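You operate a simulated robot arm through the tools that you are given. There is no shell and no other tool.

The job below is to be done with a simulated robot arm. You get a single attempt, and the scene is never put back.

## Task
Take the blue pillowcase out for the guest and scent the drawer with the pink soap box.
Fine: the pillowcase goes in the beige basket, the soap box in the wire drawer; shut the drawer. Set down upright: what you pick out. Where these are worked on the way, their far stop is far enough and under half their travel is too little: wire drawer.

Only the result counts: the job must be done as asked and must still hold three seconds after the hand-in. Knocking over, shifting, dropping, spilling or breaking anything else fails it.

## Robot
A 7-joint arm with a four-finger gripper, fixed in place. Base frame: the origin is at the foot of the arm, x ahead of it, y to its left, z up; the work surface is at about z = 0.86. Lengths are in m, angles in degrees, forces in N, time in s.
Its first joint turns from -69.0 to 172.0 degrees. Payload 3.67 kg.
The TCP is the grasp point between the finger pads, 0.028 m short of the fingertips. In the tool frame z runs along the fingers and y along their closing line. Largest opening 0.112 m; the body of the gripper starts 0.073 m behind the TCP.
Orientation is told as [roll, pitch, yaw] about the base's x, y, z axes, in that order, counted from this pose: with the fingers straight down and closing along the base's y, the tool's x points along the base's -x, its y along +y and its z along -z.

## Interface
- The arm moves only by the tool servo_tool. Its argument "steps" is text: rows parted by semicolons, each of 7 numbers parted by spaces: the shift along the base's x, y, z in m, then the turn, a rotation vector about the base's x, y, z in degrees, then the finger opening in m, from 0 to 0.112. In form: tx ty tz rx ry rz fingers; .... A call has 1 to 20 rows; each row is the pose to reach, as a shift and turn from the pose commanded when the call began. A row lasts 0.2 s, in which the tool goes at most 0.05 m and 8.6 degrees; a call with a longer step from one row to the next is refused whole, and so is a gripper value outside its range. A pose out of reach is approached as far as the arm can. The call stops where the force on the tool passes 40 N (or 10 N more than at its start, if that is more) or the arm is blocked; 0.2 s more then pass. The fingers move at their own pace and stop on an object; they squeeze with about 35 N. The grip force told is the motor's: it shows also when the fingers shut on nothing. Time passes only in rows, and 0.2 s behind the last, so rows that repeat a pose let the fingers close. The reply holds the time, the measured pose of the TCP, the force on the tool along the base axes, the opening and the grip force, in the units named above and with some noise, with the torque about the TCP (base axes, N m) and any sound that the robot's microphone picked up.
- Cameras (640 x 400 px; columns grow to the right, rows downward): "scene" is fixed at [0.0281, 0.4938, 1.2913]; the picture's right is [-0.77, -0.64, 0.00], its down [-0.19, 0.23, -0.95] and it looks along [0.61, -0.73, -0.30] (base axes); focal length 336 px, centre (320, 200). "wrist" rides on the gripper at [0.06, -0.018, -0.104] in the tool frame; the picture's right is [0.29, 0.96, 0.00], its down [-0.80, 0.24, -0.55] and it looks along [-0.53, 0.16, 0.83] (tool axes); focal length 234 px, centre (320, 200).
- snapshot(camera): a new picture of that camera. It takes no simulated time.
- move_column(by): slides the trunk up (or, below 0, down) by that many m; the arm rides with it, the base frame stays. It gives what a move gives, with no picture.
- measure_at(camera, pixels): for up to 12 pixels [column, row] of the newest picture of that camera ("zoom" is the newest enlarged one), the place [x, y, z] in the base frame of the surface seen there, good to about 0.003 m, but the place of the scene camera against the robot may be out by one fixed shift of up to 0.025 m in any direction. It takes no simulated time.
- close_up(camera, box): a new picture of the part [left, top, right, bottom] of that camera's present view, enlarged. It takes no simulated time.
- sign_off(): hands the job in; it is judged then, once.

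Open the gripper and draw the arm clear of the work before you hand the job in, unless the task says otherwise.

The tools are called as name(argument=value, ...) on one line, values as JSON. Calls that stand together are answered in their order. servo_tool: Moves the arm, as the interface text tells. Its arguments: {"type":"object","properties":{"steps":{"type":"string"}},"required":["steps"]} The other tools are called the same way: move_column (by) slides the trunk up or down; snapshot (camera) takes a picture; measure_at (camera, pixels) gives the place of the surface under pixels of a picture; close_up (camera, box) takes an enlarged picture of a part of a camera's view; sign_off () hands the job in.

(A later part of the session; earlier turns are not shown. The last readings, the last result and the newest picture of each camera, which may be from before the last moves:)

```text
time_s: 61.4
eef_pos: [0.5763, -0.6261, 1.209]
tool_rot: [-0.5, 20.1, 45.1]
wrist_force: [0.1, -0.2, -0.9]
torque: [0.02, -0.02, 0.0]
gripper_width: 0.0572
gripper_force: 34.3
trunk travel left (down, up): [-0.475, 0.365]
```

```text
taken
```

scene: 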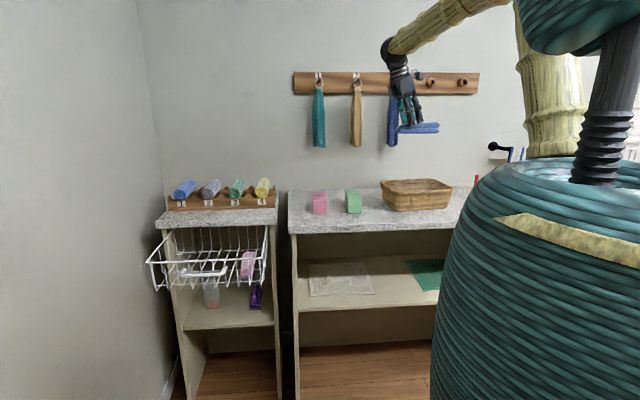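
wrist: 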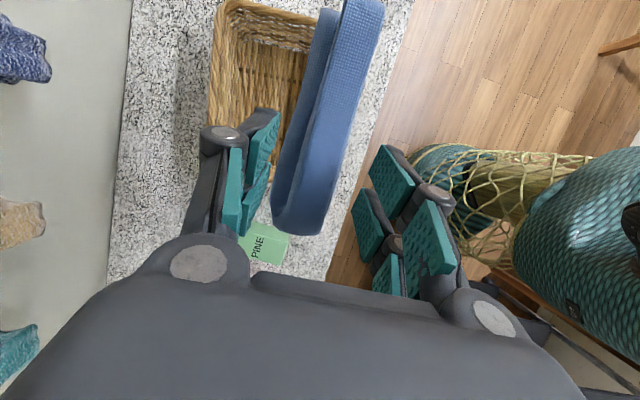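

The basket appears at (260,60) in the wrist view, partly hidden. I'll measure visible rim and floor points, and the green soap at (265,243).

close_up(camera="wrist", box=[180, 0, 400, 140])

measure_at(camera="wrist", pixels=[[226, 4], [218, 50], [212, 100], [265, 14], [300, 22], [245, 70], [270, 50], [255, 90], [285, 80], [265, 243], [305, 60], [290, 40]])

```text
2.86 times, centred on (290, 70) of wrist
```

zoom: 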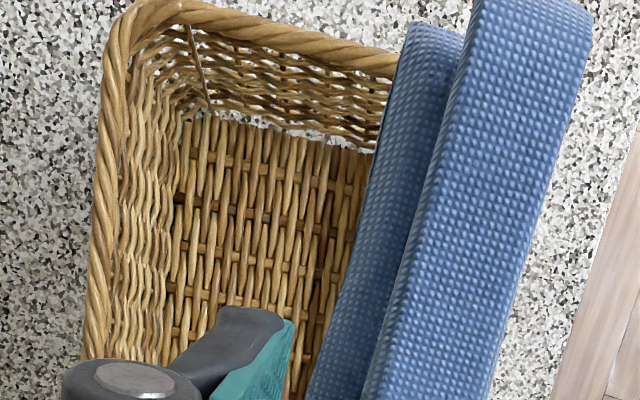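

```text
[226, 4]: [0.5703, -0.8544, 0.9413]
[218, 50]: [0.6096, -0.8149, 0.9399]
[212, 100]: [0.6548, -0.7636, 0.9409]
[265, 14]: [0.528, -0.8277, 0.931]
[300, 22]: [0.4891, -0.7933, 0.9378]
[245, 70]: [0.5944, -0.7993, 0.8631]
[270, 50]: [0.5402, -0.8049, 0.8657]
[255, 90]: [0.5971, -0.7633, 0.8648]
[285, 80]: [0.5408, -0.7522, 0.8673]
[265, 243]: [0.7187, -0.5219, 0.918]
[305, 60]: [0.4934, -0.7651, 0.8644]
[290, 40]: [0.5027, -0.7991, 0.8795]
```

From this view the basket's centre is at s≈-0.097, n≈-0.914 with floor z≈0.866 and rim z≈0.94; the TCP should go to (0.604,-0.689). I descend to z≈1.05 first, then shift over.

servo_tool(steps="0 0 -0.03 0 0 0 0.02; 0 0 -0.06 0 0 0 0.02; 0 0 -0.09 0 0 0 0.02; 0 0 -0.12 0 0 0 0.02; 0 0 -0.15 0 0 0 0.02; 0.01 -0.022 -0.16 0 0 0 0.02; 0.02 -0.044 -0.16 0 0 0 0.02; 0.0279 -0.0629 -0.16 0 0 0 0.02; 0.0279 -0.0629 -0.16 0 0 0 0.02")

snapshot(camera="wrist")

close_up(camera="scene", box=[340, 80, 480, 230])

```text
time_s: 63.4
eef_pos: [0.604, -0.6866, 1.048]
tool_rot: [-0.6, 20.2, 45.3]
wrist_force: [0.1, 0.2, -1.0]
torque: [0.03, -0.02, 0.0]
gripper_width: 0.0573
gripper_force: 35.0
trunk travel left (down, up): [-0.475, 0.365]
```

```text
taken
```

wrist: 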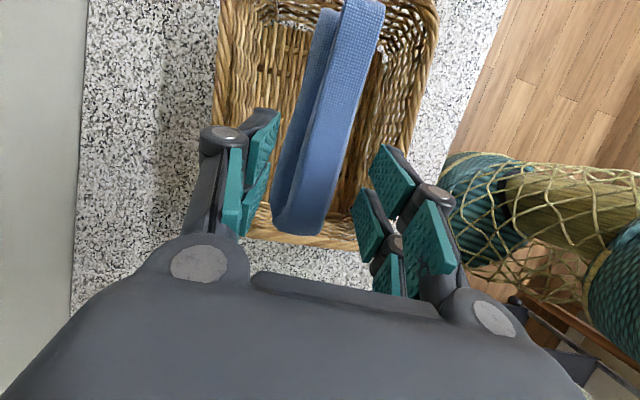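

```text
2.67 times, centred on (410, 155) of scene
```

zoom: 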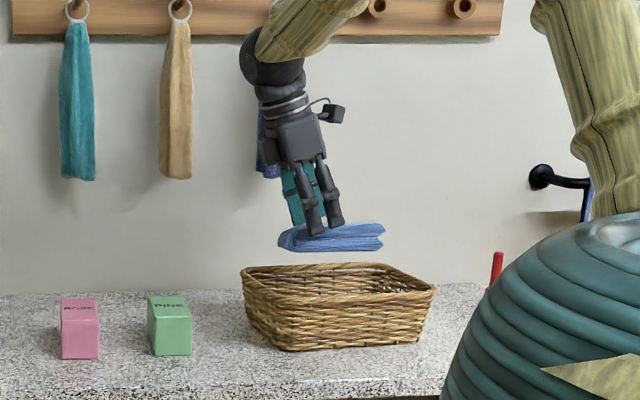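

The pillowcase hovers over the basket. I verify the rim positions on all sides and the pillowcase's ends from this view.

measure_at(camera="wrist", pixels=[[222, 60], [215, 120], [430, 60], [418, 110], [350, 243], [265, 237], [300, 233], [350, 2], [320, 150], [285, 190], [345, 150], [340, 60]])

```text
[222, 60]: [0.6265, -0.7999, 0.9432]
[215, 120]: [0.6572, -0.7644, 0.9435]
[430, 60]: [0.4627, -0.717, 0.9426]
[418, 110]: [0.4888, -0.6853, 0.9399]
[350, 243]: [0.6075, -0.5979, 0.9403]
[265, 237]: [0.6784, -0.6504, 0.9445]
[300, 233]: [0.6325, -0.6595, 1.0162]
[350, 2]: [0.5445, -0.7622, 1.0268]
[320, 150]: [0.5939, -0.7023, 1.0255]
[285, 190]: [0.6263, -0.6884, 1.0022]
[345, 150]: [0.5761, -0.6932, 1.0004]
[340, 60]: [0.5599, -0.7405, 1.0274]
```

The pillowcase is centred within about 1 cm; I shift by (-0.0035,-0.0105) and lower it to just above the floor of the basket.

servo_tool(steps="-0.0035 -0.0105 -0.02 0 0 0 0.02; -0.0035 -0.0105 -0.045 0 0 0 0.02; -0.0035 -0.0105 -0.07 0 0 0 0.02; -0.0035 -0.0105 -0.09 0 0 0 0.02; -0.0035 -0.0105 -0.105 0 0 0 0.02; -0.0035 -0.0105 -0.112 0 0 0 0.02; -0.0035 -0.0105 -0.112 0 0 0 0.02")

snapshot(camera="wrist")

close_up(camera="scene", box=[360, 120, 480, 225])

```text
time_s: 65.0
eef_pos: [0.5996, -0.6997, 0.9369]
tool_rot: [-0.4, 20.1, 45.2]
wrist_force: [0.8, 0.7, -0.8]
torque: [0.05, -0.04, 0.01]
gripper_width: 0.0575
gripper_force: 35.2
trunk travel left (down, up): [-0.475, 0.365]
```

```text
taken
```

wrist: 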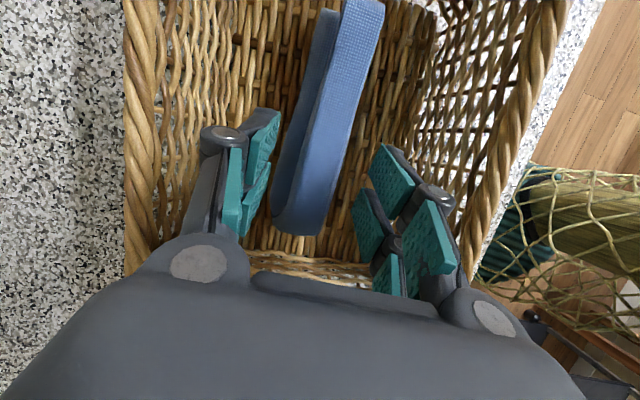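

```text
3.81 times, centred on (420, 172) of scene
```

zoom: 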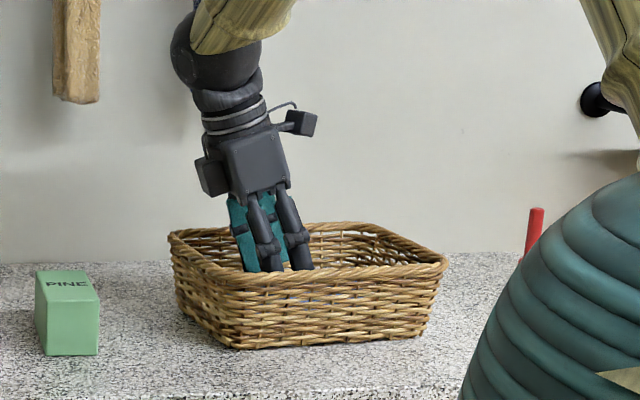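

Just about 1 cm above the floor. I lower in small steps and watch the vertical force.

servo_tool(steps="0 0 -0.003 0 0 0 0.02; 0 0 -0.006 0 0 0 0.02; 0 0 -0.008 0 0 0 0.02; 0 0 -0.008 0 0 0 0.02")

snapshot(camera="wrist")

measure_at(camera="wrist", pixels=[[320, 150], [340, 60], [300, 225], [285, 190], [265, 40], [400, 60], [345, 20]])

```text
time_s: 66.0
eef_pos: [0.5995, -0.6996, 0.9301]
tool_rot: [-0.3, 20.1, 45.2]
wrist_force: [-1.2, -0.2, -1.5]
torque: [0.06, -0.03, -0.04]
gripper_width: 0.0571
gripper_force: 35.3
trunk travel left (down, up): [-0.475, 0.365]
```

```text
taken
```

wrist: 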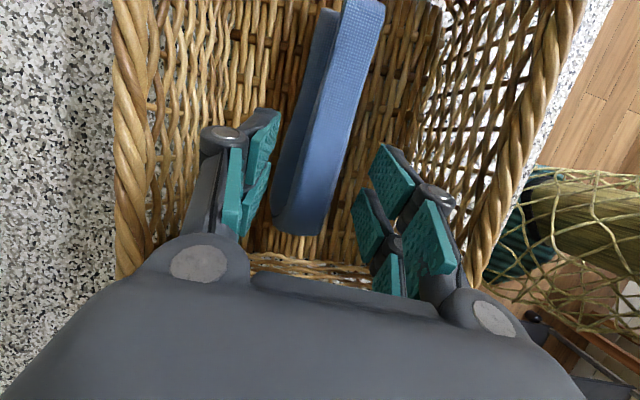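

```text
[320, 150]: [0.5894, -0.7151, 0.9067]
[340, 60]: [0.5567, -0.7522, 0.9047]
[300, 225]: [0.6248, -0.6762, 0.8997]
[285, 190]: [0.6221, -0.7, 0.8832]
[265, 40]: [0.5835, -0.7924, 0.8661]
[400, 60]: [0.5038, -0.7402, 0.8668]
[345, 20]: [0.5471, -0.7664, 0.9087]
```

Top of the pillowcase is 0.907 and the floor 0.866, so the bottom is within a millimetre or so. I lower another 4 mm in 2 mm steps to confirm contact.

servo_tool(steps="0 0 -0.002 0 0 0 0.02; 0 0 -0.004 0 0 0 0.02; 0 0 -0.004 0 0 0 0.02")

```text
time_s: 66.8
eef_pos: [0.5993, -0.6983, 0.9281]
tool_rot: [-0.6, 20.1, 45.3]
wrist_force: [5.5, -0.9, 13.5]
torque: [0.02, 0.06, 0.05]
gripper_width: 0.0575
gripper_force: 34.6
trunk travel left (down, up): [-0.475, 0.365]
```

Contact is confirmed (13.5 N up). I relieve 1 mm, open the fingers to 0.075 and lift away vertically.

servo_tool(steps="0 0 0.002 0 0 0 0.02; 0 0 0.002 0 0 0 0.058; 0 0 0.002 0 0 0 0.064; 0 0 0.002 0 0 0 0.076; 0 0 0.002 0 0 0 0.076; 0 0 0.015 0 0 0 0.076; 0 0 0.03 0 0 0 0.076; 0 0 0.055 0 0 0 0.076; 0 0 0.085 0 0 0 0.076; 0 0 0.115 0 0 0 0.076; 0 0 0.15 0 0 0 0.076; 0 0 0.15 0 0 0 0.076")

snapshot(camera="wrist")

snapshot(camera="scene")

```text
time_s: 69.3
eef_pos: [0.5984, -0.7008, 1.0767]
tool_rot: [-0.3, 20.0, 45.1]
wrist_force: [0.1, -1.4, -0.5]
torque: [0.04, 0.01, -0.04]
gripper_width: 0.0761
gripper_force: 0.0
trunk travel left (down, up): [-0.475, 0.365]
```

```text
taken
```

wrist: 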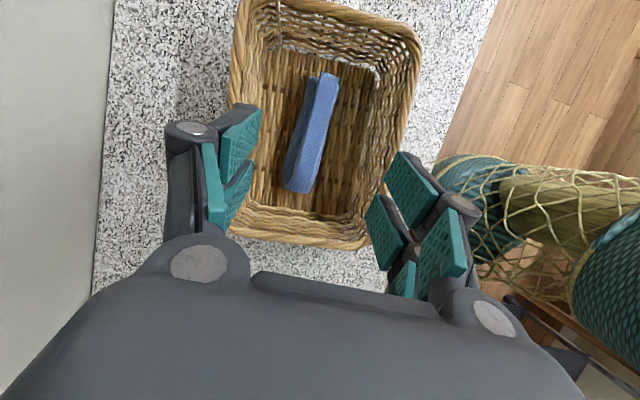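

```text
taken
```

scene: 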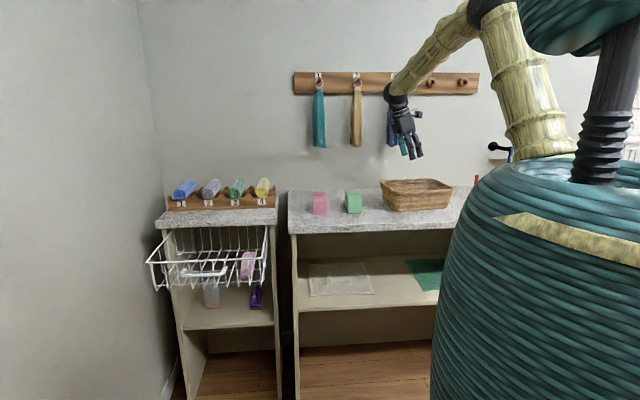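

The pillowcase stands flat in the basket. Next I level the tool and move to a view of the soap boxes at about (0.74,-0.52,1.10).

servo_tool(steps="0.01 0.01 0.02 3.5 -3.5 0 0.076; 0.03 0.035 0.025 7.1 -7.1 0 0.076; 0.055 0.065 0.025 10.6 -10.6 0 0.076; 0.08 0.1 0.025 14.14 -14.14 0 0.076; 0.11 0.14 0.025 14.14 -14.14 0 0.076; 0.142 0.181 0.025 14.14 -14.14 0 0.076; 0.142 0.181 0.025 14.14 -14.14 0 0.076")

snapshot(camera="wrist")

snapshot(camera="scene")

```text
refused: row 6 steps farther than a row can; nothing moved
```

```text
taken
```

wrist: 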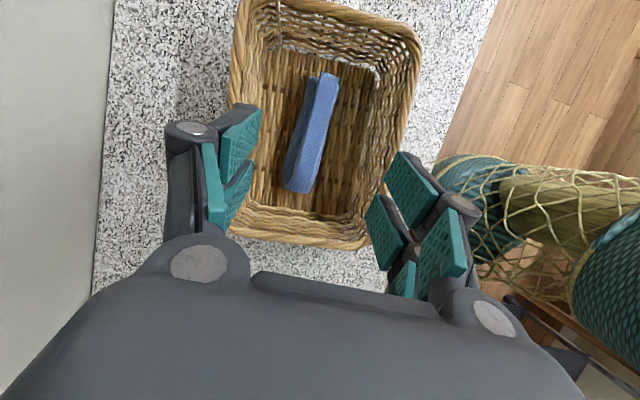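

```text
taken
```

scene: 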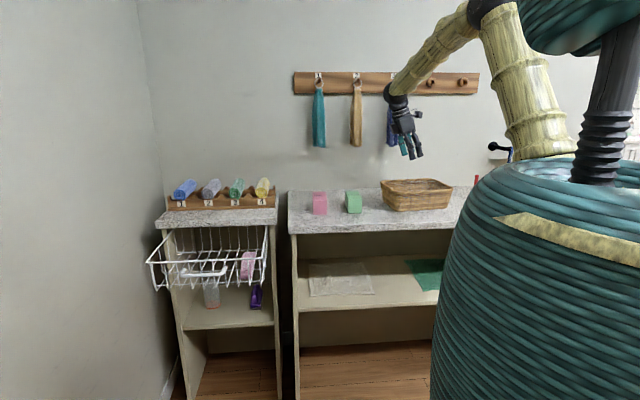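

One step was slightly too long, so nothing moved. I'll resend with smaller steps.

servo_tool(steps="0.01 0.01 0.02 3.5 -3.5 0 0.076; 0.03 0.035 0.025 7.1 -7.1 0 0.076; 0.052 0.062 0.025 10.6 -10.6 0 0.076; 0.075 0.092 0.025 14.14 -14.14 0 0.076; 0.098 0.122 0.025 14.14 -14.14 0 0.076; 0.12 0.152 0.025 14.14 -14.14 0 0.076; 0.142 0.181 0.025 14.14 -14.14 0 0.076; 0.142 0.181 0.025 14.14 -14.14 0 0.076")

snapshot(camera="wrist")

snapshot(camera="scene")

```text
time_s: 71.2
eef_pos: [0.7392, -0.5179, 1.1032]
tool_rot: [-0.5, 0.0, 45.2]
wrist_force: [-0.6, 0.1, 0.2]
torque: [0.01, -0.05, 0.01]
gripper_width: 0.0762
gripper_force: 0.0
trunk travel left (down, up): [-0.475, 0.365]
```

```text
taken
```

wrist: 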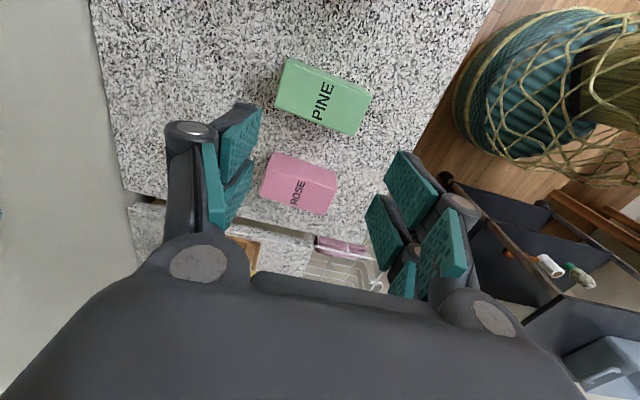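

```text
taken
```

scene: 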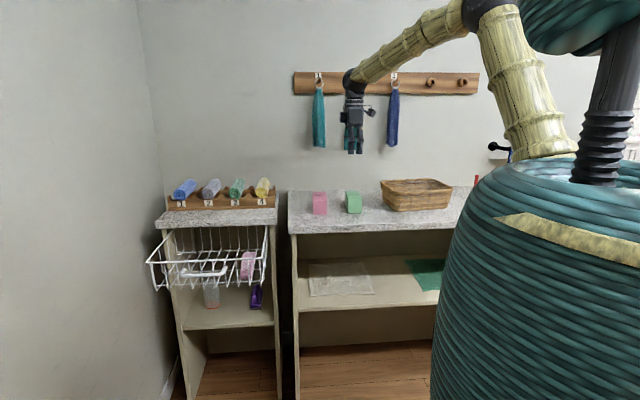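

The pink "ROSE" box is at (300,183). I zoom in on it and measure its top corners and base.

close_up(camera="wrist", box=[240, 140, 360, 230])

measure_at(camera="zoom", pixels=[[200, 75], [110, 210], [120, 270], [420, 195], [400, 375], [250, 130], [380, 230], [150, 190], [300, 360], [130, 240], [270, 220], [340, 300]])

```text
4.44 times, centred on (300, 185) of wrist
```

zoom: 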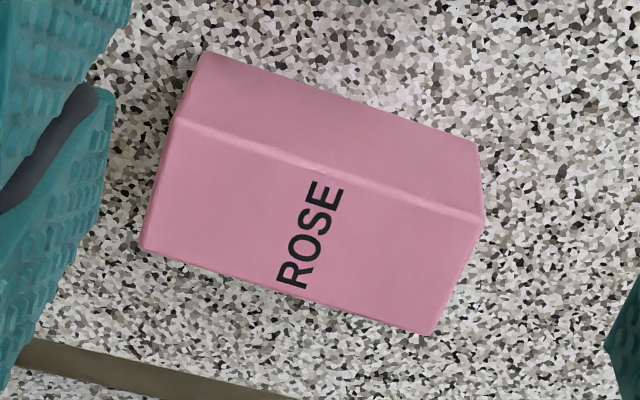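

```text
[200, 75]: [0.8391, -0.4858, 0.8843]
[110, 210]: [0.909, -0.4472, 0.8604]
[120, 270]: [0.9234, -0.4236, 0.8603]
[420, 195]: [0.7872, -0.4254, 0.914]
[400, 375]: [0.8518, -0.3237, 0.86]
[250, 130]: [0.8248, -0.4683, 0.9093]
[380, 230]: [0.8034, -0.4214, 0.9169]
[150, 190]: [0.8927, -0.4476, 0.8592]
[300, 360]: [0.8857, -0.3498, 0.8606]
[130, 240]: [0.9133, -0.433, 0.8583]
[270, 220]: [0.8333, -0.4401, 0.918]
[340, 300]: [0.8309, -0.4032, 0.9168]
```

I'll measure the four top corners (slightly inside): zoom (185,128), (475,222), (430,322), (150,240), and the midpoints.

measure_at(camera="zoom", pixels=[[183, 130], [474, 224], [432, 325], [150, 242], [330, 175], [455, 275], [290, 285], [165, 185], [210, 60], [470, 148], [310, 225]])

```text
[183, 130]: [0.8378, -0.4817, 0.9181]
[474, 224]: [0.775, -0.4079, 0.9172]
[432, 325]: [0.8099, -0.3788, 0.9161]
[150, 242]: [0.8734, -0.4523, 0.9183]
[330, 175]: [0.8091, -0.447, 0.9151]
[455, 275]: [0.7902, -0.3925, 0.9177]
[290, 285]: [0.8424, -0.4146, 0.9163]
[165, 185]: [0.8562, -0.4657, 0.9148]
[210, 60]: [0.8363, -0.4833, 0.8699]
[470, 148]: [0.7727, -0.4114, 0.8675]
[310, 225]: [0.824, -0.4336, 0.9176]
```

The ROSE box is about 0.10 × 0.048 × 0.057 m, centre (0.824,-0.430), long axis at about 130°. I'll yaw the tool to -49.6° so it closes across the short side, moving over it at z≈1.05.

servo_tool(steps="0.007 0.007 0 0 0 -7.9 0.076; 0.014 0.015 0 0 0 -15.8 0.076; 0.021 0.022 0 0 0 -23.7 0.076; 0.028 0.029 0 0 0 -31.6 0.076; 0.035 0.037 0 0 0 -39.5 0.076; 0.042 0.044 0 0 0 -47.4 0.076; 0.05 0.051 0 0 0 -55.3 0.076; 0.057 0.059 0 0 0 -63.2 0.076; 0.064 0.066 0 0 0 -71.1 0.076; 0.071 0.073 0 0 0 -79 0.076; 0.078 0.08 0 0 0 -86.9 0.076; 0.0848 0.0877 0 0 0 -94.8 0.076; 0.0848 0.0877 -0.02 0 0 -94.8 0.076; 0.0848 0.0877 -0.05 0 0 -94.8 0.076; 0.0848 0.0877 -0.05 0 0 -94.8 0.076")

snapshot(camera="wrist")

snapshot(camera="scene")

```text
time_s: 74.3
eef_pos: [0.8286, -0.4292, 1.0526]
tool_rot: [-0.5, 0.1, -49.6]
wrist_force: [0.2, 0.1, -0.2]
torque: [0.0, -0.01, -0.02]
gripper_width: 0.0759
gripper_force: 0.2
trunk travel left (down, up): [-0.475, 0.365]
```

```text
taken
```

wrist: 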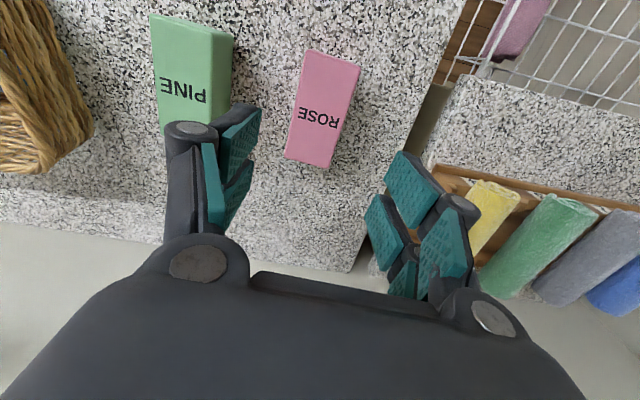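

```text
taken
```

scene: 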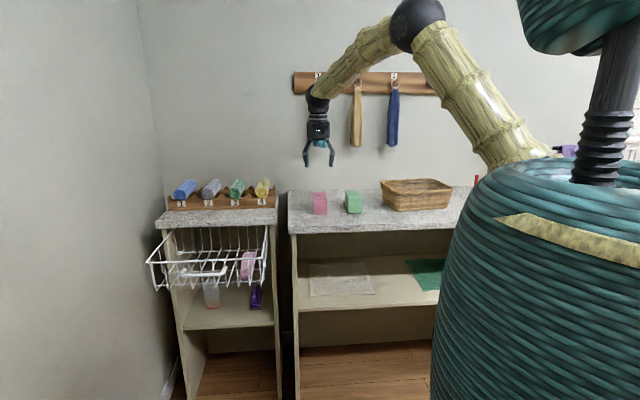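

In position above. I re-measure the ROSE box's top corners from here.

close_up(camera="wrist", box=[260, 40, 380, 180])

measure_at(camera="wrist", pixels=[[308, 54], [356, 66], [331, 163], [288, 155], [320, 105], [298, 105], [343, 115], [228, 40], [200, 120], [440, 200], [225, 115]])

```text
2.86 times, centred on (320, 110) of wrist
```

zoom: 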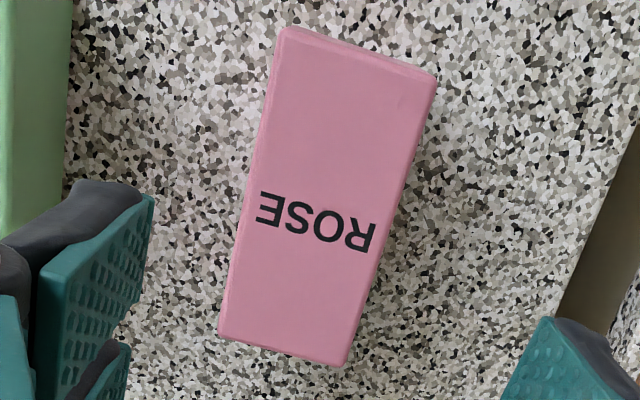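

```text
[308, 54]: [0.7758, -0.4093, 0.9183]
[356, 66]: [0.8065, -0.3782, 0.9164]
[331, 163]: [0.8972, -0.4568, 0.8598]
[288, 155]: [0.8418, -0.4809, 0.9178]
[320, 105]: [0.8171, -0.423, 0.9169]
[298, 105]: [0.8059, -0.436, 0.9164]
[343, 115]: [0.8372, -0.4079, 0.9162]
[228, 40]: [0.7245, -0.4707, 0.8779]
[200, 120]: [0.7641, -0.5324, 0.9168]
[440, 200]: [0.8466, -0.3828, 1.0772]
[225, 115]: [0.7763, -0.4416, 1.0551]
```

Centre confirmed at about (0.824,-0.430), with the green box about 0.05 m clear of my left finger. I descend to z≈0.90 with a small correction.

servo_tool(steps="-0.002 -0.0005 -0.03 0 0 0.9 0.072; -0.004 -0.001 -0.06 0 0 1.8 0.072; -0.004 -0.001 -0.09 0 0 1.8 0.072; -0.004 -0.001 -0.115 0 0 1.8 0.072; -0.004 -0.001 -0.135 0 0 1.8 0.072; -0.004 -0.001 -0.152 0 0 1.8 0.072; -0.004 -0.001 -0.152 0 0 1.8 0.072")

snapshot(camera="wrist")

close_up(camera="scene", box=[270, 130, 390, 230])

```text
time_s: 76.0
eef_pos: [0.8245, -0.4294, 0.9007]
tool_rot: [-0.5, 0.0, -47.8]
wrist_force: [-0.4, 0.7, -0.6]
torque: [-0.01, 0.01, 0.02]
gripper_width: 0.0721
gripper_force: 0.0
trunk travel left (down, up): [-0.475, 0.365]
```

```text
taken
```

wrist: 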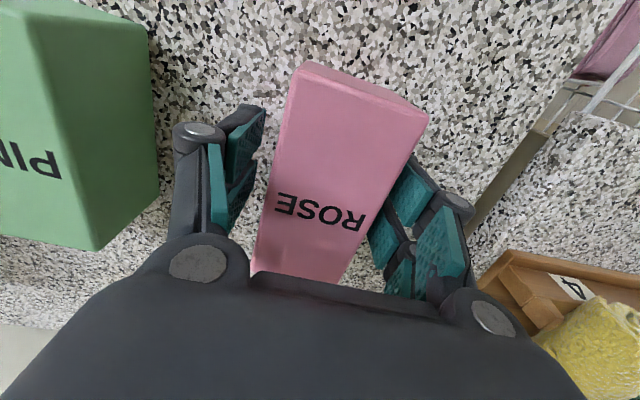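

```text
4.00 times, centred on (330, 180) of scene
```

zoom: 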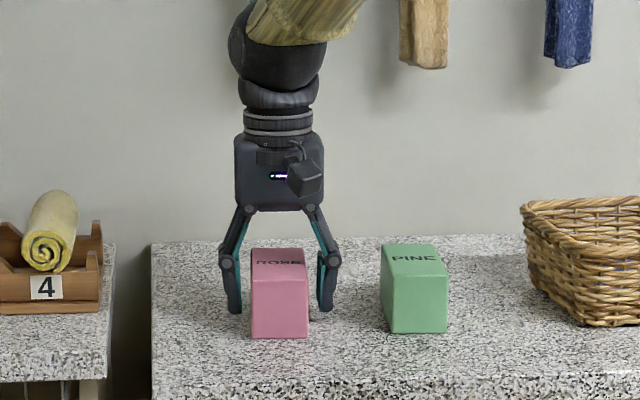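

The fingers straddle the box evenly in the scene view. I close on it.

servo_tool(steps="0 0 0 0 0 0 0.06; 0 0 0 0 0 0 0.05; 0 0 0 0 0 0 0.04; 0 0 0 0 0 0 0.03; 0 0 0 0 0 0 0.03; 0 0 0 0 0 0 0.03")

snapshot(camera="wrist")

```text
time_s: 77.3
eef_pos: [0.824, -0.4307, 0.8992]
tool_rot: [-0.5, 0.2, -47.8]
wrist_force: [1.1, 1.1, 0.8]
torque: [0.07, -0.03, -0.01]
gripper_width: 0.0517
gripper_force: 35.3
trunk travel left (down, up): [-0.475, 0.365]
```

```text
taken
```

wrist: 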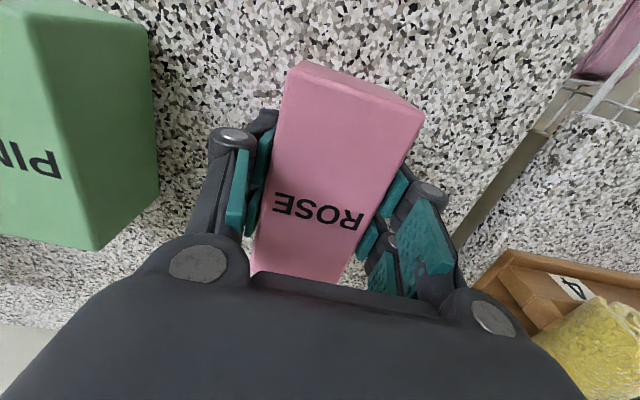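

Gripped at 0.0517 m. I lift slowly 0.04 m and check it comes along.

servo_tool(steps="0 0 0.01 0 0 0 0.03; 0 0 0.02 0 0 0 0.03; 0 0 0.03 0 0 0 0.03; 0 0 0.04 0 0 0 0.03; 0 0 0.04 0 0 0 0.03")

snapshot(camera="wrist")

measure_at(camera="wrist", pixels=[[300, 80], [400, 120], [340, 180], [300, 240], [290, 160]])

close_up(camera="scene", box=[270, 130, 390, 230])

```text
time_s: 78.5
eef_pos: [0.8234, -0.432, 0.939]
tool_rot: [-0.5, 0.1, -47.8]
wrist_force: [-0.6, -0.1, -1.7]
torque: [0.02, 0.01, 0.0]
gripper_width: 0.0516
gripper_force: 35.5
trunk travel left (down, up): [-0.475, 0.365]
```

```text
taken
```

wrist: 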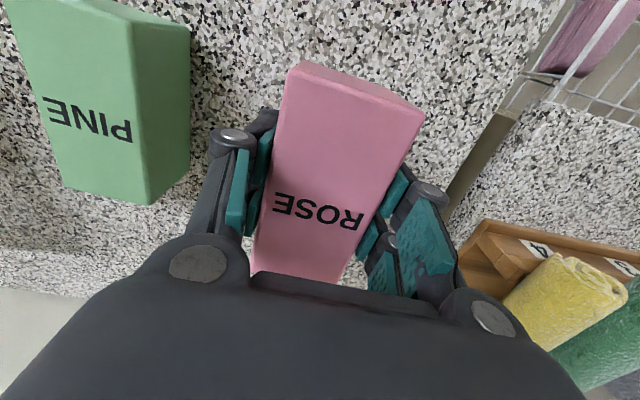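

```text
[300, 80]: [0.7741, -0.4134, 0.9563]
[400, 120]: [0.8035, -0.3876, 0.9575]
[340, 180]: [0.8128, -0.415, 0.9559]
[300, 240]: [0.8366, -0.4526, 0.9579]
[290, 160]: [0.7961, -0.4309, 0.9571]
```

```text
4.00 times, centred on (330, 180) of scene
```

zoom: 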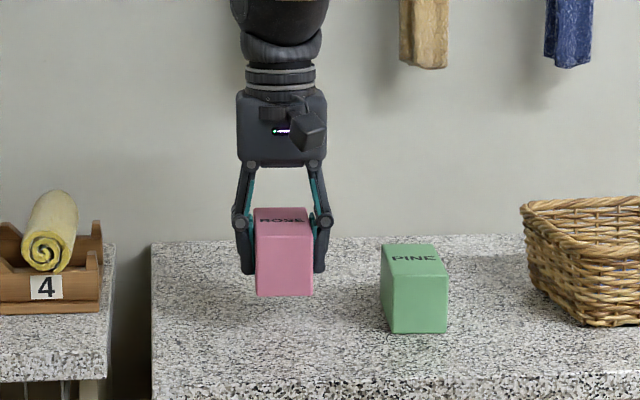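

Held firmly and level (top 0.957; bottom is 0.039 below the TCP). I raise it to z≈1.11 and swing left toward the drawer, turning yaw to +45° so the box's long side will lie across the drawer's wires.

servo_tool(steps="0 0 0.035 0 0 0 0.03; 0 0 0.07 0 0 0 0.03; -0.01 0.005 0.105 0 0 0 0.03; -0.02 0.01 0.14 0 0 0 0.03; -0.03 0.02 0.175 0 0 0 0.03; -0.015 0.055 0.175 0 0 7 0.03; -0.0017 0.09 0.175 0 0 14 0.03; 0.0119 0.1247 0.175 0 0 21 0.03; 0.024 0.1599 0.175 0 0 28 0.03; 0.0346 0.1957 0.175 0 0 35 0.03; 0.0438 0.2318 0.175 0 0 42 0.03; 0.0514 0.2683 0.175 0 0 49 0.03; 0.0575 0.3051 0.175 0 0 56 0.03; 0.062 0.3421 0.175 0 0 63 0.03; 0.065 0.3792 0.175 0 0 70 0.03; 0.0664 0.4134 0.175 0 0 77 0.03; 0.0664 0.4134 0.175 0 0 85 0.03; 0.0664 0.4134 0.175 0 0 92.8 0.03; 0.0664 0.4134 0.175 0 0 92.8 0.03")

snapshot(camera="wrist")

snapshot(camera="scene")

```text
time_s: 82.5
eef_pos: [0.889, -0.018, 1.1141]
tool_rot: [-0.5, 0.1, 45.1]
wrist_force: [0.4, 0.5, -0.9]
torque: [-0.05, -0.01, -0.03]
gripper_width: 0.0519
gripper_force: 34.7
trunk travel left (down, up): [-0.475, 0.365]
```

```text
taken
```

wrist: 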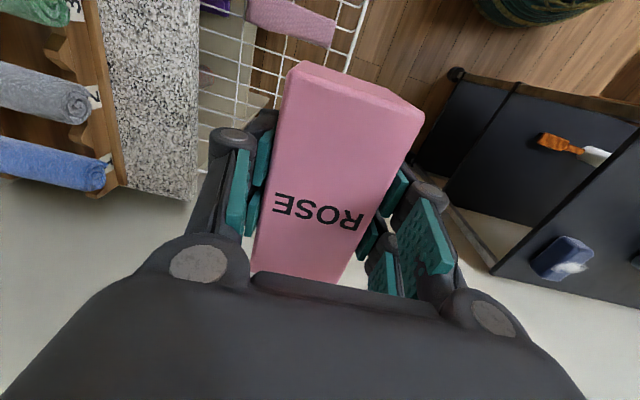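

```text
taken
```

scene: 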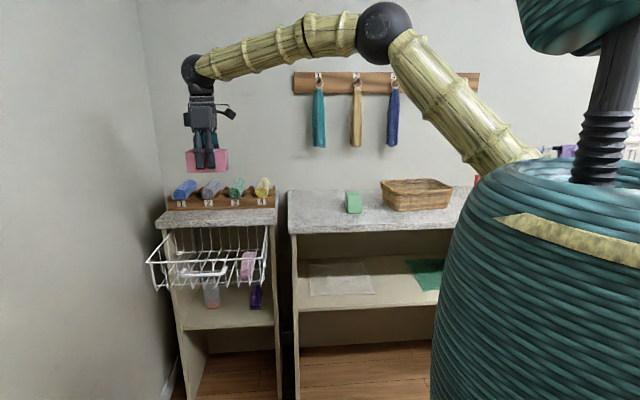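

The box is above the drawer. I lower the trunk 0.15 m (tool to z≈0.964), keeping well above the rim.

move_column(by=-0.15)

snapshot(camera="wrist")

close_up(camera="scene", box=[130, 170, 290, 300])

```text
time_s: 84.3
eef_pos: [0.8881, -0.017, 0.9646]
tool_rot: [-0.5, 0.1, 44.9]
wrist_force: [-0.1, -0.4, -1.3]
torque: [0.0, -0.03, 0.03]
gripper_width: 0.0517
gripper_force: 34.3
trunk travel left (down, up): [-0.325, 0.515]
```

```text
taken
```

wrist: 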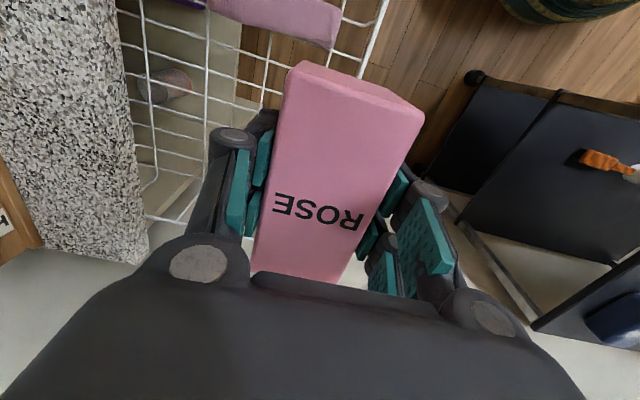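

```text
3.08 times, centred on (210, 235) of scene
```

zoom: 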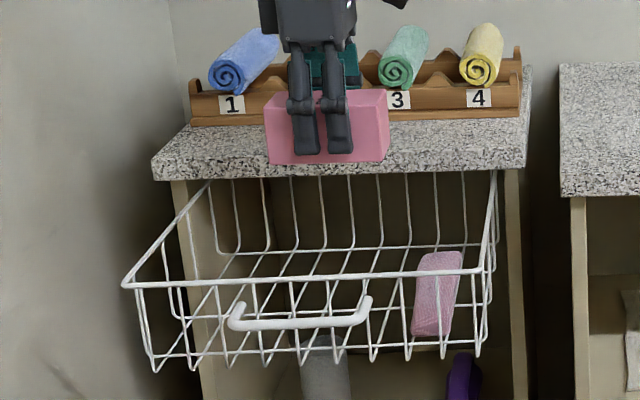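

I measure the mauve item, the front rim and bottom wires from here to choose the spot.

measure_at(camera="wrist", pixels=[[335, 20], [325, 45], [260, 25], [300, 15], [378, 30], [205, 60], [215, 15], [145, 80], [125, 100], [262, 60], [170, 215], [100, 250]])

measure_at(camera="scene", pixels=[[252, 255], [245, 270], [238, 272], [183, 262], [258, 259]])

```text
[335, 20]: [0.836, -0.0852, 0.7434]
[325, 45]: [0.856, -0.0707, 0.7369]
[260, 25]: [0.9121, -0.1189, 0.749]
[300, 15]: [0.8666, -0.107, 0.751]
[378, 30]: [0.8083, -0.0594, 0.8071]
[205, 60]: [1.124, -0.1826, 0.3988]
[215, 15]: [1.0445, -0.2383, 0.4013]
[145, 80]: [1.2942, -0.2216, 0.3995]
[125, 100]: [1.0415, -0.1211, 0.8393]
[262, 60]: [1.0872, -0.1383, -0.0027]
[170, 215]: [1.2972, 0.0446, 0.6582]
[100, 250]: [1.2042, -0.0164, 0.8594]
```

```text
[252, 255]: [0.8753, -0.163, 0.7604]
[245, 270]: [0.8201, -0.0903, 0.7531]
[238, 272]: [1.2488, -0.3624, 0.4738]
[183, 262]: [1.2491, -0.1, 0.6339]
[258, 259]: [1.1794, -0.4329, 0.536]
```

The mauve item spans s≈0.51–0.565, so the spot s=0.665, n=-0.69 (TCP (0.958,-0.018)) is free. I lower to just above rim height and move over it.

servo_tool(steps="0 0 -0.03 0 0 0 0.03; 0 0 -0.06 0 0 0 0.03; 0 0 -0.085 0 0 0 0.03; 0.025 -0.0003 -0.09 0 0 0 0.03; 0.05 -0.0005 -0.095 0 0 0 0.03; 0.07 -0.0007 -0.1 0 0 0 0.03; 0.07 -0.0007 -0.1 0 0 0 0.03")

snapshot(camera="wrist")

close_up(camera="scene", box=[130, 170, 290, 300])

```text
time_s: 85.9
eef_pos: [0.9575, -0.0195, 0.8635]
tool_rot: [-0.4, 0.1, 45.0]
wrist_force: [0.8, 0.6, -1.2]
torque: [-0.02, 0.01, 0.0]
gripper_width: 0.0516
gripper_force: 35.0
trunk travel left (down, up): [-0.325, 0.515]
```

```text
taken
```

wrist: 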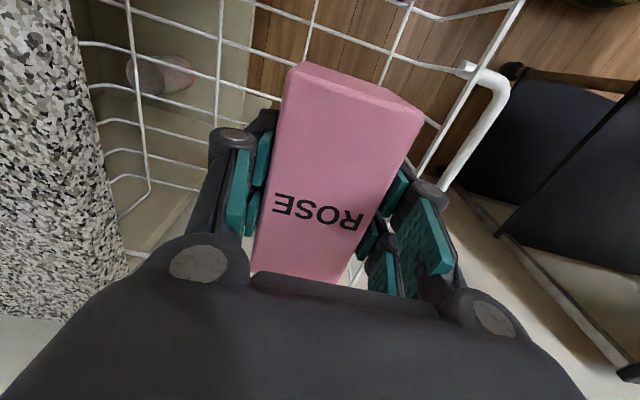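

```text
3.08 times, centred on (210, 235) of scene
```

zoom: 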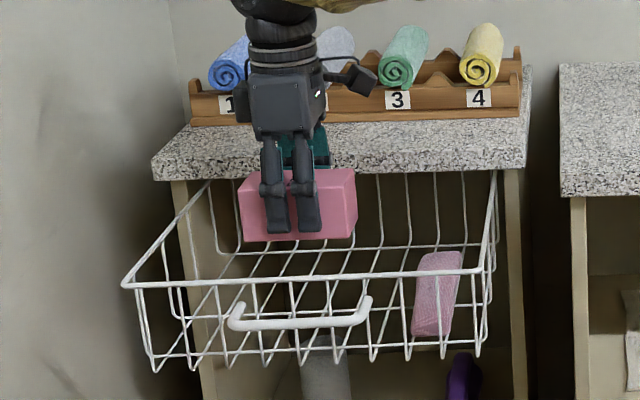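

Positioned above the free part of the drawer. I lower the box to about 1 cm above the wires.

servo_tool(steps="0 0 -0.025 0 0 0 0.03; 0 0 -0.05 0 0 0 0.03; 0 0 -0.07 0 0 0 0.03; 0 0 -0.088 0 0 0 0.03; 0 0 -0.1 0 0 0 0.03; 0 0 -0.1 0 0 0 0.03")

snapshot(camera="wrist")

close_up(camera="scene", box=[130, 190, 270, 300])

```text
time_s: 87.3
eef_pos: [0.96, -0.0172, 0.7625]
tool_rot: [-0.5, 0.1, 45.0]
wrist_force: [0.5, -0.7, -1.5]
torque: [0.01, 0.0, -0.02]
gripper_width: 0.0518
gripper_force: 35.1
trunk travel left (down, up): [-0.325, 0.515]
```

```text
taken
```

wrist: 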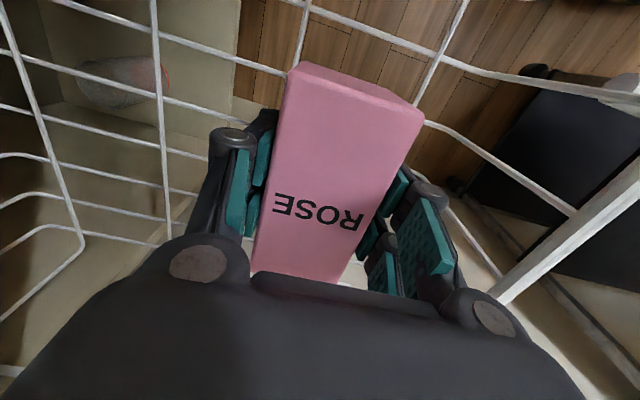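

```text
3.64 times, centred on (200, 245) of scene
```

zoom: 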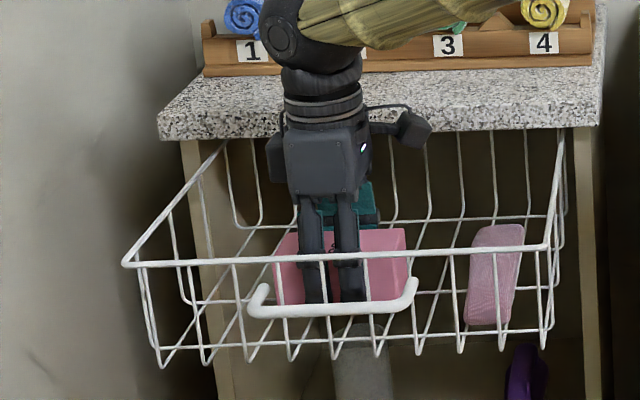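

About 1 cm to go. I lower in small steps to feel the wires.

servo_tool(steps="0 0 -0.004 0 0 0 0.03; 0 0 -0.007 0 0 0 0.03; 0 0 -0.01 0 0 0 0.03; 0 0 -0.01 0 0 0 0.03")

```text
time_s: 88.3
eef_pos: [0.961, -0.0175, 0.7536]
tool_rot: [-0.5, 0.1, 45.1]
wrist_force: [-0.5, 0.2, -1.5]
torque: [0.0, 0.01, -0.01]
gripper_width: 0.0517
gripper_force: 34.7
trunk travel left (down, up): [-0.325, 0.515]
```

No contact yet at z=0.7536. I continue down in 2 mm steps.

servo_tool(steps="0 0 -0.002 0 0 0 0.03; 0 0 -0.004 0 0 0 0.03; 0 0 -0.005 0 0 0 0.03")

```text
time_s: 89.1
eef_pos: [0.9587, -0.018, 0.7505]
tool_rot: [-0.5, 0.0, 45.0]
wrist_force: [0.8, 0.5, 3.1]
torque: [-0.04, 0.16, 0.0]
gripper_width: 0.0515
gripper_force: 34.8
trunk travel left (down, up): [-0.325, 0.515]
```

The vertical force rose by about 5 N, so the box rests on the wires. I open the fingers to 0.068 and lift straight up.

servo_tool(steps="0 0 0 0 0 0 0.052; 0 0 0 0 0 0 0.058; 0 0 0 0 0 0 0.068; 0 0 0 0 0 0 0.068; 0 0 0.01 0 0 0 0.068; 0 0 0.03 0 0 0 0.068; 0 0 0.055 0 0 0 0.068; 0 0 0.085 0 0 0 0.068; 0 0 0.115 0 0 0 0.068; 0 0 0.115 0 0 0 0.068")

snapshot(camera="wrist")

close_up(camera="scene", box=[130, 190, 270, 300])

```text
time_s: 91.3
eef_pos: [0.959, -0.0159, 0.8644]
tool_rot: [-0.5, 0.0, 45.0]
wrist_force: [1.0, -0.4, -0.8]
torque: [0.0, -0.02, 0.0]
gripper_width: 0.0678
gripper_force: 0.0
trunk travel left (down, up): [-0.325, 0.515]
```

```text
taken
```

wrist: 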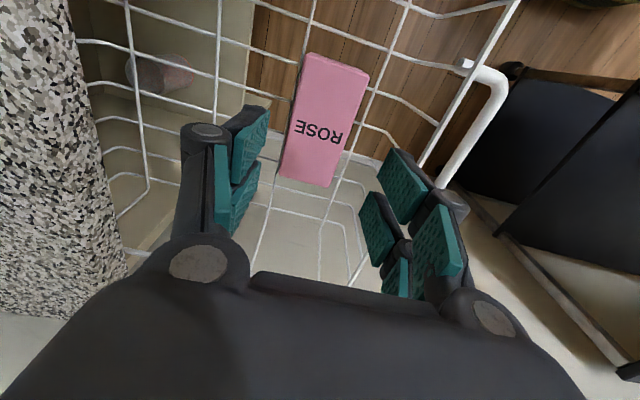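

```text
3.64 times, centred on (200, 245) of scene
```

zoom: 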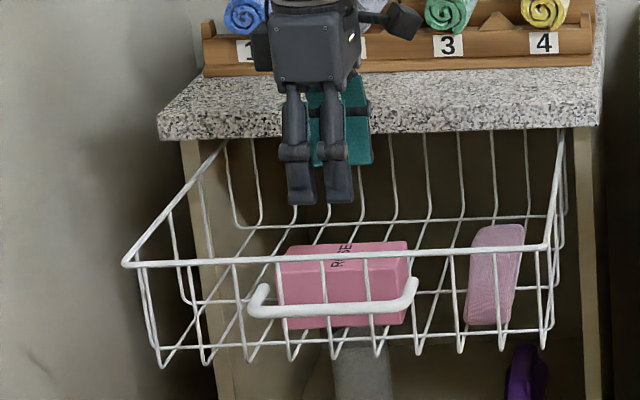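

The box stands upright on the wires. Now I'll close the drawer: first measure the handle and box as they stand, then move out in front of the handle with the fingers closed.

measure_at(camera="wrist", pixels=[[310, 60], [360, 75], [330, 180], [290, 172], [320, 115], [480, 75], [490, 100], [470, 140], [450, 170], [500, 30]])

servo_tool(steps="0 0 0.03 0 0 0 0.068; -0.02 0.012 0.05 0 0 0 0.05; -0.048 0.032 0.06 0 0 0 0.03; -0.076 0.052 0.06 0 0 0 0.01; -0.104 0.07 0.06 0 0 0 0; -0.132 0.09 0.06 0 0 0 0; -0.16 0.108 0.06 0 0 0 0; -0.16 0.108 0.06 -4.7 -4.7 0 0; -0.16 0.108 0.06 -9.4 -9.4 0 0; -0.16 0.108 0.06 -14.14 -14.14 0 0; -0.16 0.108 0.06 -14.14 -14.14 0 0")

snapshot(camera="wrist")

snapshot(camera="scene")

```text
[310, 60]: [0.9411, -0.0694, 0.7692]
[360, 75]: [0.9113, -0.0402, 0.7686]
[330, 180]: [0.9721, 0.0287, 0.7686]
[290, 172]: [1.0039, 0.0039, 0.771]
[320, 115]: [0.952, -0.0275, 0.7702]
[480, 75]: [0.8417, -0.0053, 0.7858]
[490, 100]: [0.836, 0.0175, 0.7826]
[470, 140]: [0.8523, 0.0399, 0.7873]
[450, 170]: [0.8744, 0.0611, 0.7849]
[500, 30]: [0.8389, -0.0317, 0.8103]
```

```text
time_s: 93.9
eef_pos: [0.8138, 0.049, 0.9468]
tool_rot: [-16.9, -3.1, 42.0]
wrist_force: [-0.3, -0.1, -0.3]
torque: [0.03, 0.0, -0.02]
gripper_width: 0.0003
gripper_force: 35.3
trunk travel left (down, up): [-0.325, 0.515]
stopped in row 11: the arm was blocked; the commanded pose is now the measured one
```

```text
taken
```

wrist: 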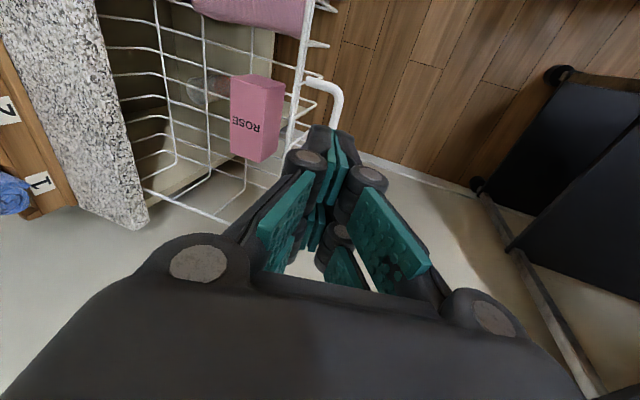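

```text
taken
```

scene: 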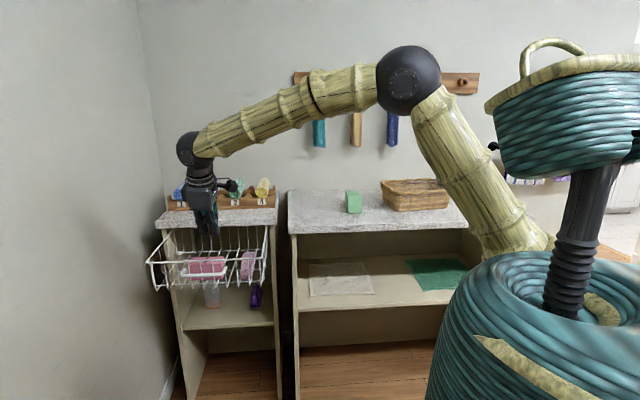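

At this radius the inward tilt is limited, so I'll push with a vertical tool first. I level the tool, stand in front of the bar (bar at n≈-0.578), and get ready to lower.

servo_tool(steps="0 0.008 0 2.6 3.4 0.85 0; 0 0.015 0 5.2 6.8 1.7 0; 0 0.022 0 7.9 10.2 2.6 0; -0.001 0.029 0 10.5 13.6 3.4 0; -0.001 0.029 -0.02 10.5 13.6 3.4 0; -0.001 0.029 -0.04 10.5 13.6 3.4 0; -0.001 0.029 -0.04 10.5 13.6 3.4 0")

snapshot(camera="wrist")

```text
time_s: 95.5
eef_pos: [0.8132, 0.0802, 0.905]
tool_rot: [-0.1, -0.4, 45.2]
wrist_force: [1.0, 0.0, 0.1]
torque: [0.0, 0.0, -0.03]
gripper_width: 0.0
gripper_force: 34.8
trunk travel left (down, up): [-0.325, 0.515]
```

```text
taken
```

wrist: 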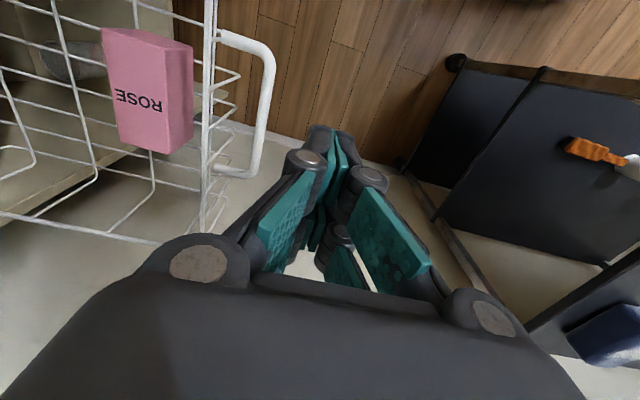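

Vertical with the fingers closed, 0.04 m in front of the bar. I lower to z≈0.794 so the fingertips face the bar.

servo_tool(steps="0 0 -0.03 0 0 0 0; 0 0 -0.06 0 0 0 0; 0 0 -0.09 0 0 0 0; 0 0 -0.111 0 0 0 0; 0 0 -0.111 0 0 0 0")

snapshot(camera="wrist")

close_up(camera="scene", box=[130, 190, 270, 300])

```text
time_s: 96.7
eef_pos: [0.8104, 0.0793, 0.7957]
tool_rot: [-0.1, -0.3, 45.2]
wrist_force: [-0.6, -0.4, 0.7]
torque: [0.01, 0.0, 0.03]
gripper_width: 0.0
gripper_force: 35.3
trunk travel left (down, up): [-0.325, 0.515]
```

```text
taken
```

wrist: 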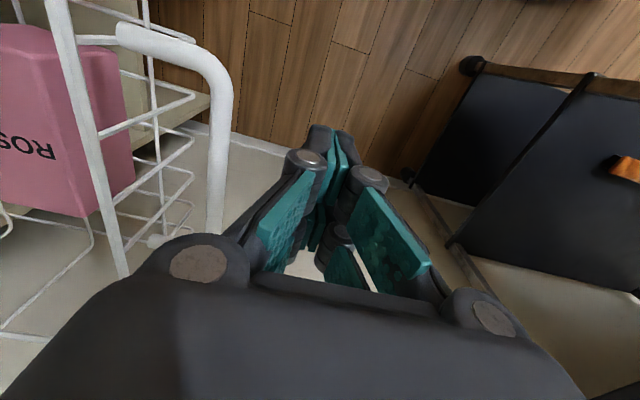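

```text
3.64 times, centred on (200, 245) of scene
```

zoom: 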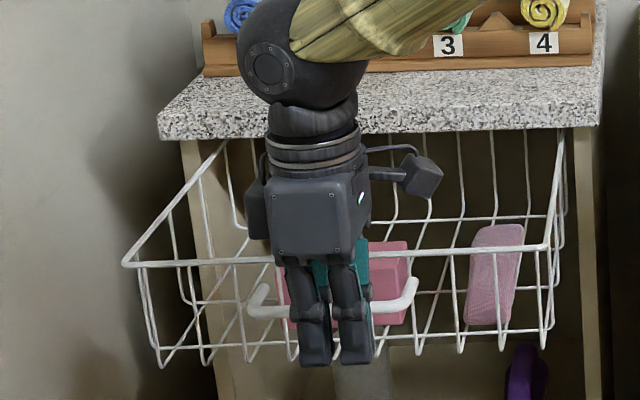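

The bar is just inward of the closed fingertips. I push gently along (0.707,-0.707) at about 0.05 m/s, to n≈-0.70.

servo_tool(steps="0.0075 -0.0075 0 0 0 0 0; 0.015 -0.015 0 0 0 0 0; 0.0225 -0.0225 0 0 0 0 0; 0.028 -0.028 0 0 0 0 0; 0.033 -0.033 0 0 0 0 0; 0.038 -0.038 0 0 0 0 0; 0.044 -0.044 0 0 0 0 0; 0.051 -0.051 0 0 0 0 0; 0.058 -0.058 0 0 0 0 0; 0.065 -0.065 0 0 0 0 0; 0.072 -0.072 0 0 0 0 0; 0.079 -0.079 0 0 0 0 0; 0.086 -0.086 0 0 0 0 0; 0.093 -0.093 0 0 0 0 0; 0.1 -0.1 0 0 0 0 0; 0.107 -0.107 0 0 0 0 0; 0.114 -0.114 0 0 0 0 0; 0.12 -0.12 0 0 0 0 0; 0.125 -0.125 0 0 0 0 0; 0.125 -0.125 0 0 0 0 0")

snapshot(camera="wrist")

snapshot(camera="scene")

```text
time_s: 100.9
eef_pos: [0.9376, -0.0453, 0.7938]
tool_rot: [-0.2, -0.3, 45.1]
wrist_force: [-1.4, -0.4, 4.1]
torque: [-0.01, -0.1, -0.01]
gripper_width: 0.0001
gripper_force: 34.9
trunk travel left (down, up): [-0.325, 0.515]
```

```text
taken
```

wrist: 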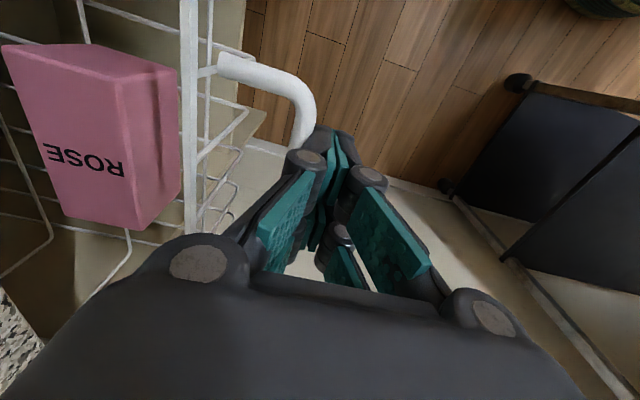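

```text
taken
```

scene: 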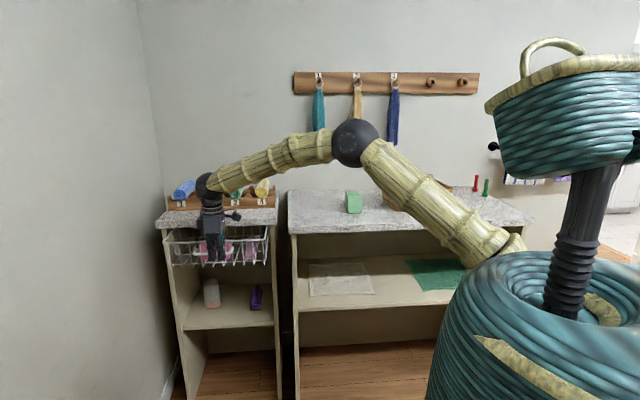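

The drawer is following and the box stands firm. I push another 0.04 m with the vertical tool before changing the tilt.

servo_tool(steps="0.006 -0.006 0 0 0 0 0; 0.013 -0.013 0 0 0 0 0; 0.02 -0.02 0 0 0 0 0; 0.026 -0.026 0 0 0 0 0; 0.029 -0.029 0 0 0 0 0; 0.029 -0.029 0 0 0 0 0")

```text
time_s: 102.3
eef_pos: [0.9653, -0.0741, 0.7917]
tool_rot: [-0.1, -0.4, 45.2]
wrist_force: [0.4, 3.9, 2.8]
torque: [0.01, -0.05, 0.1]
gripper_width: 0.0
gripper_force: 35.0
trunk travel left (down, up): [-0.325, 0.515]
```

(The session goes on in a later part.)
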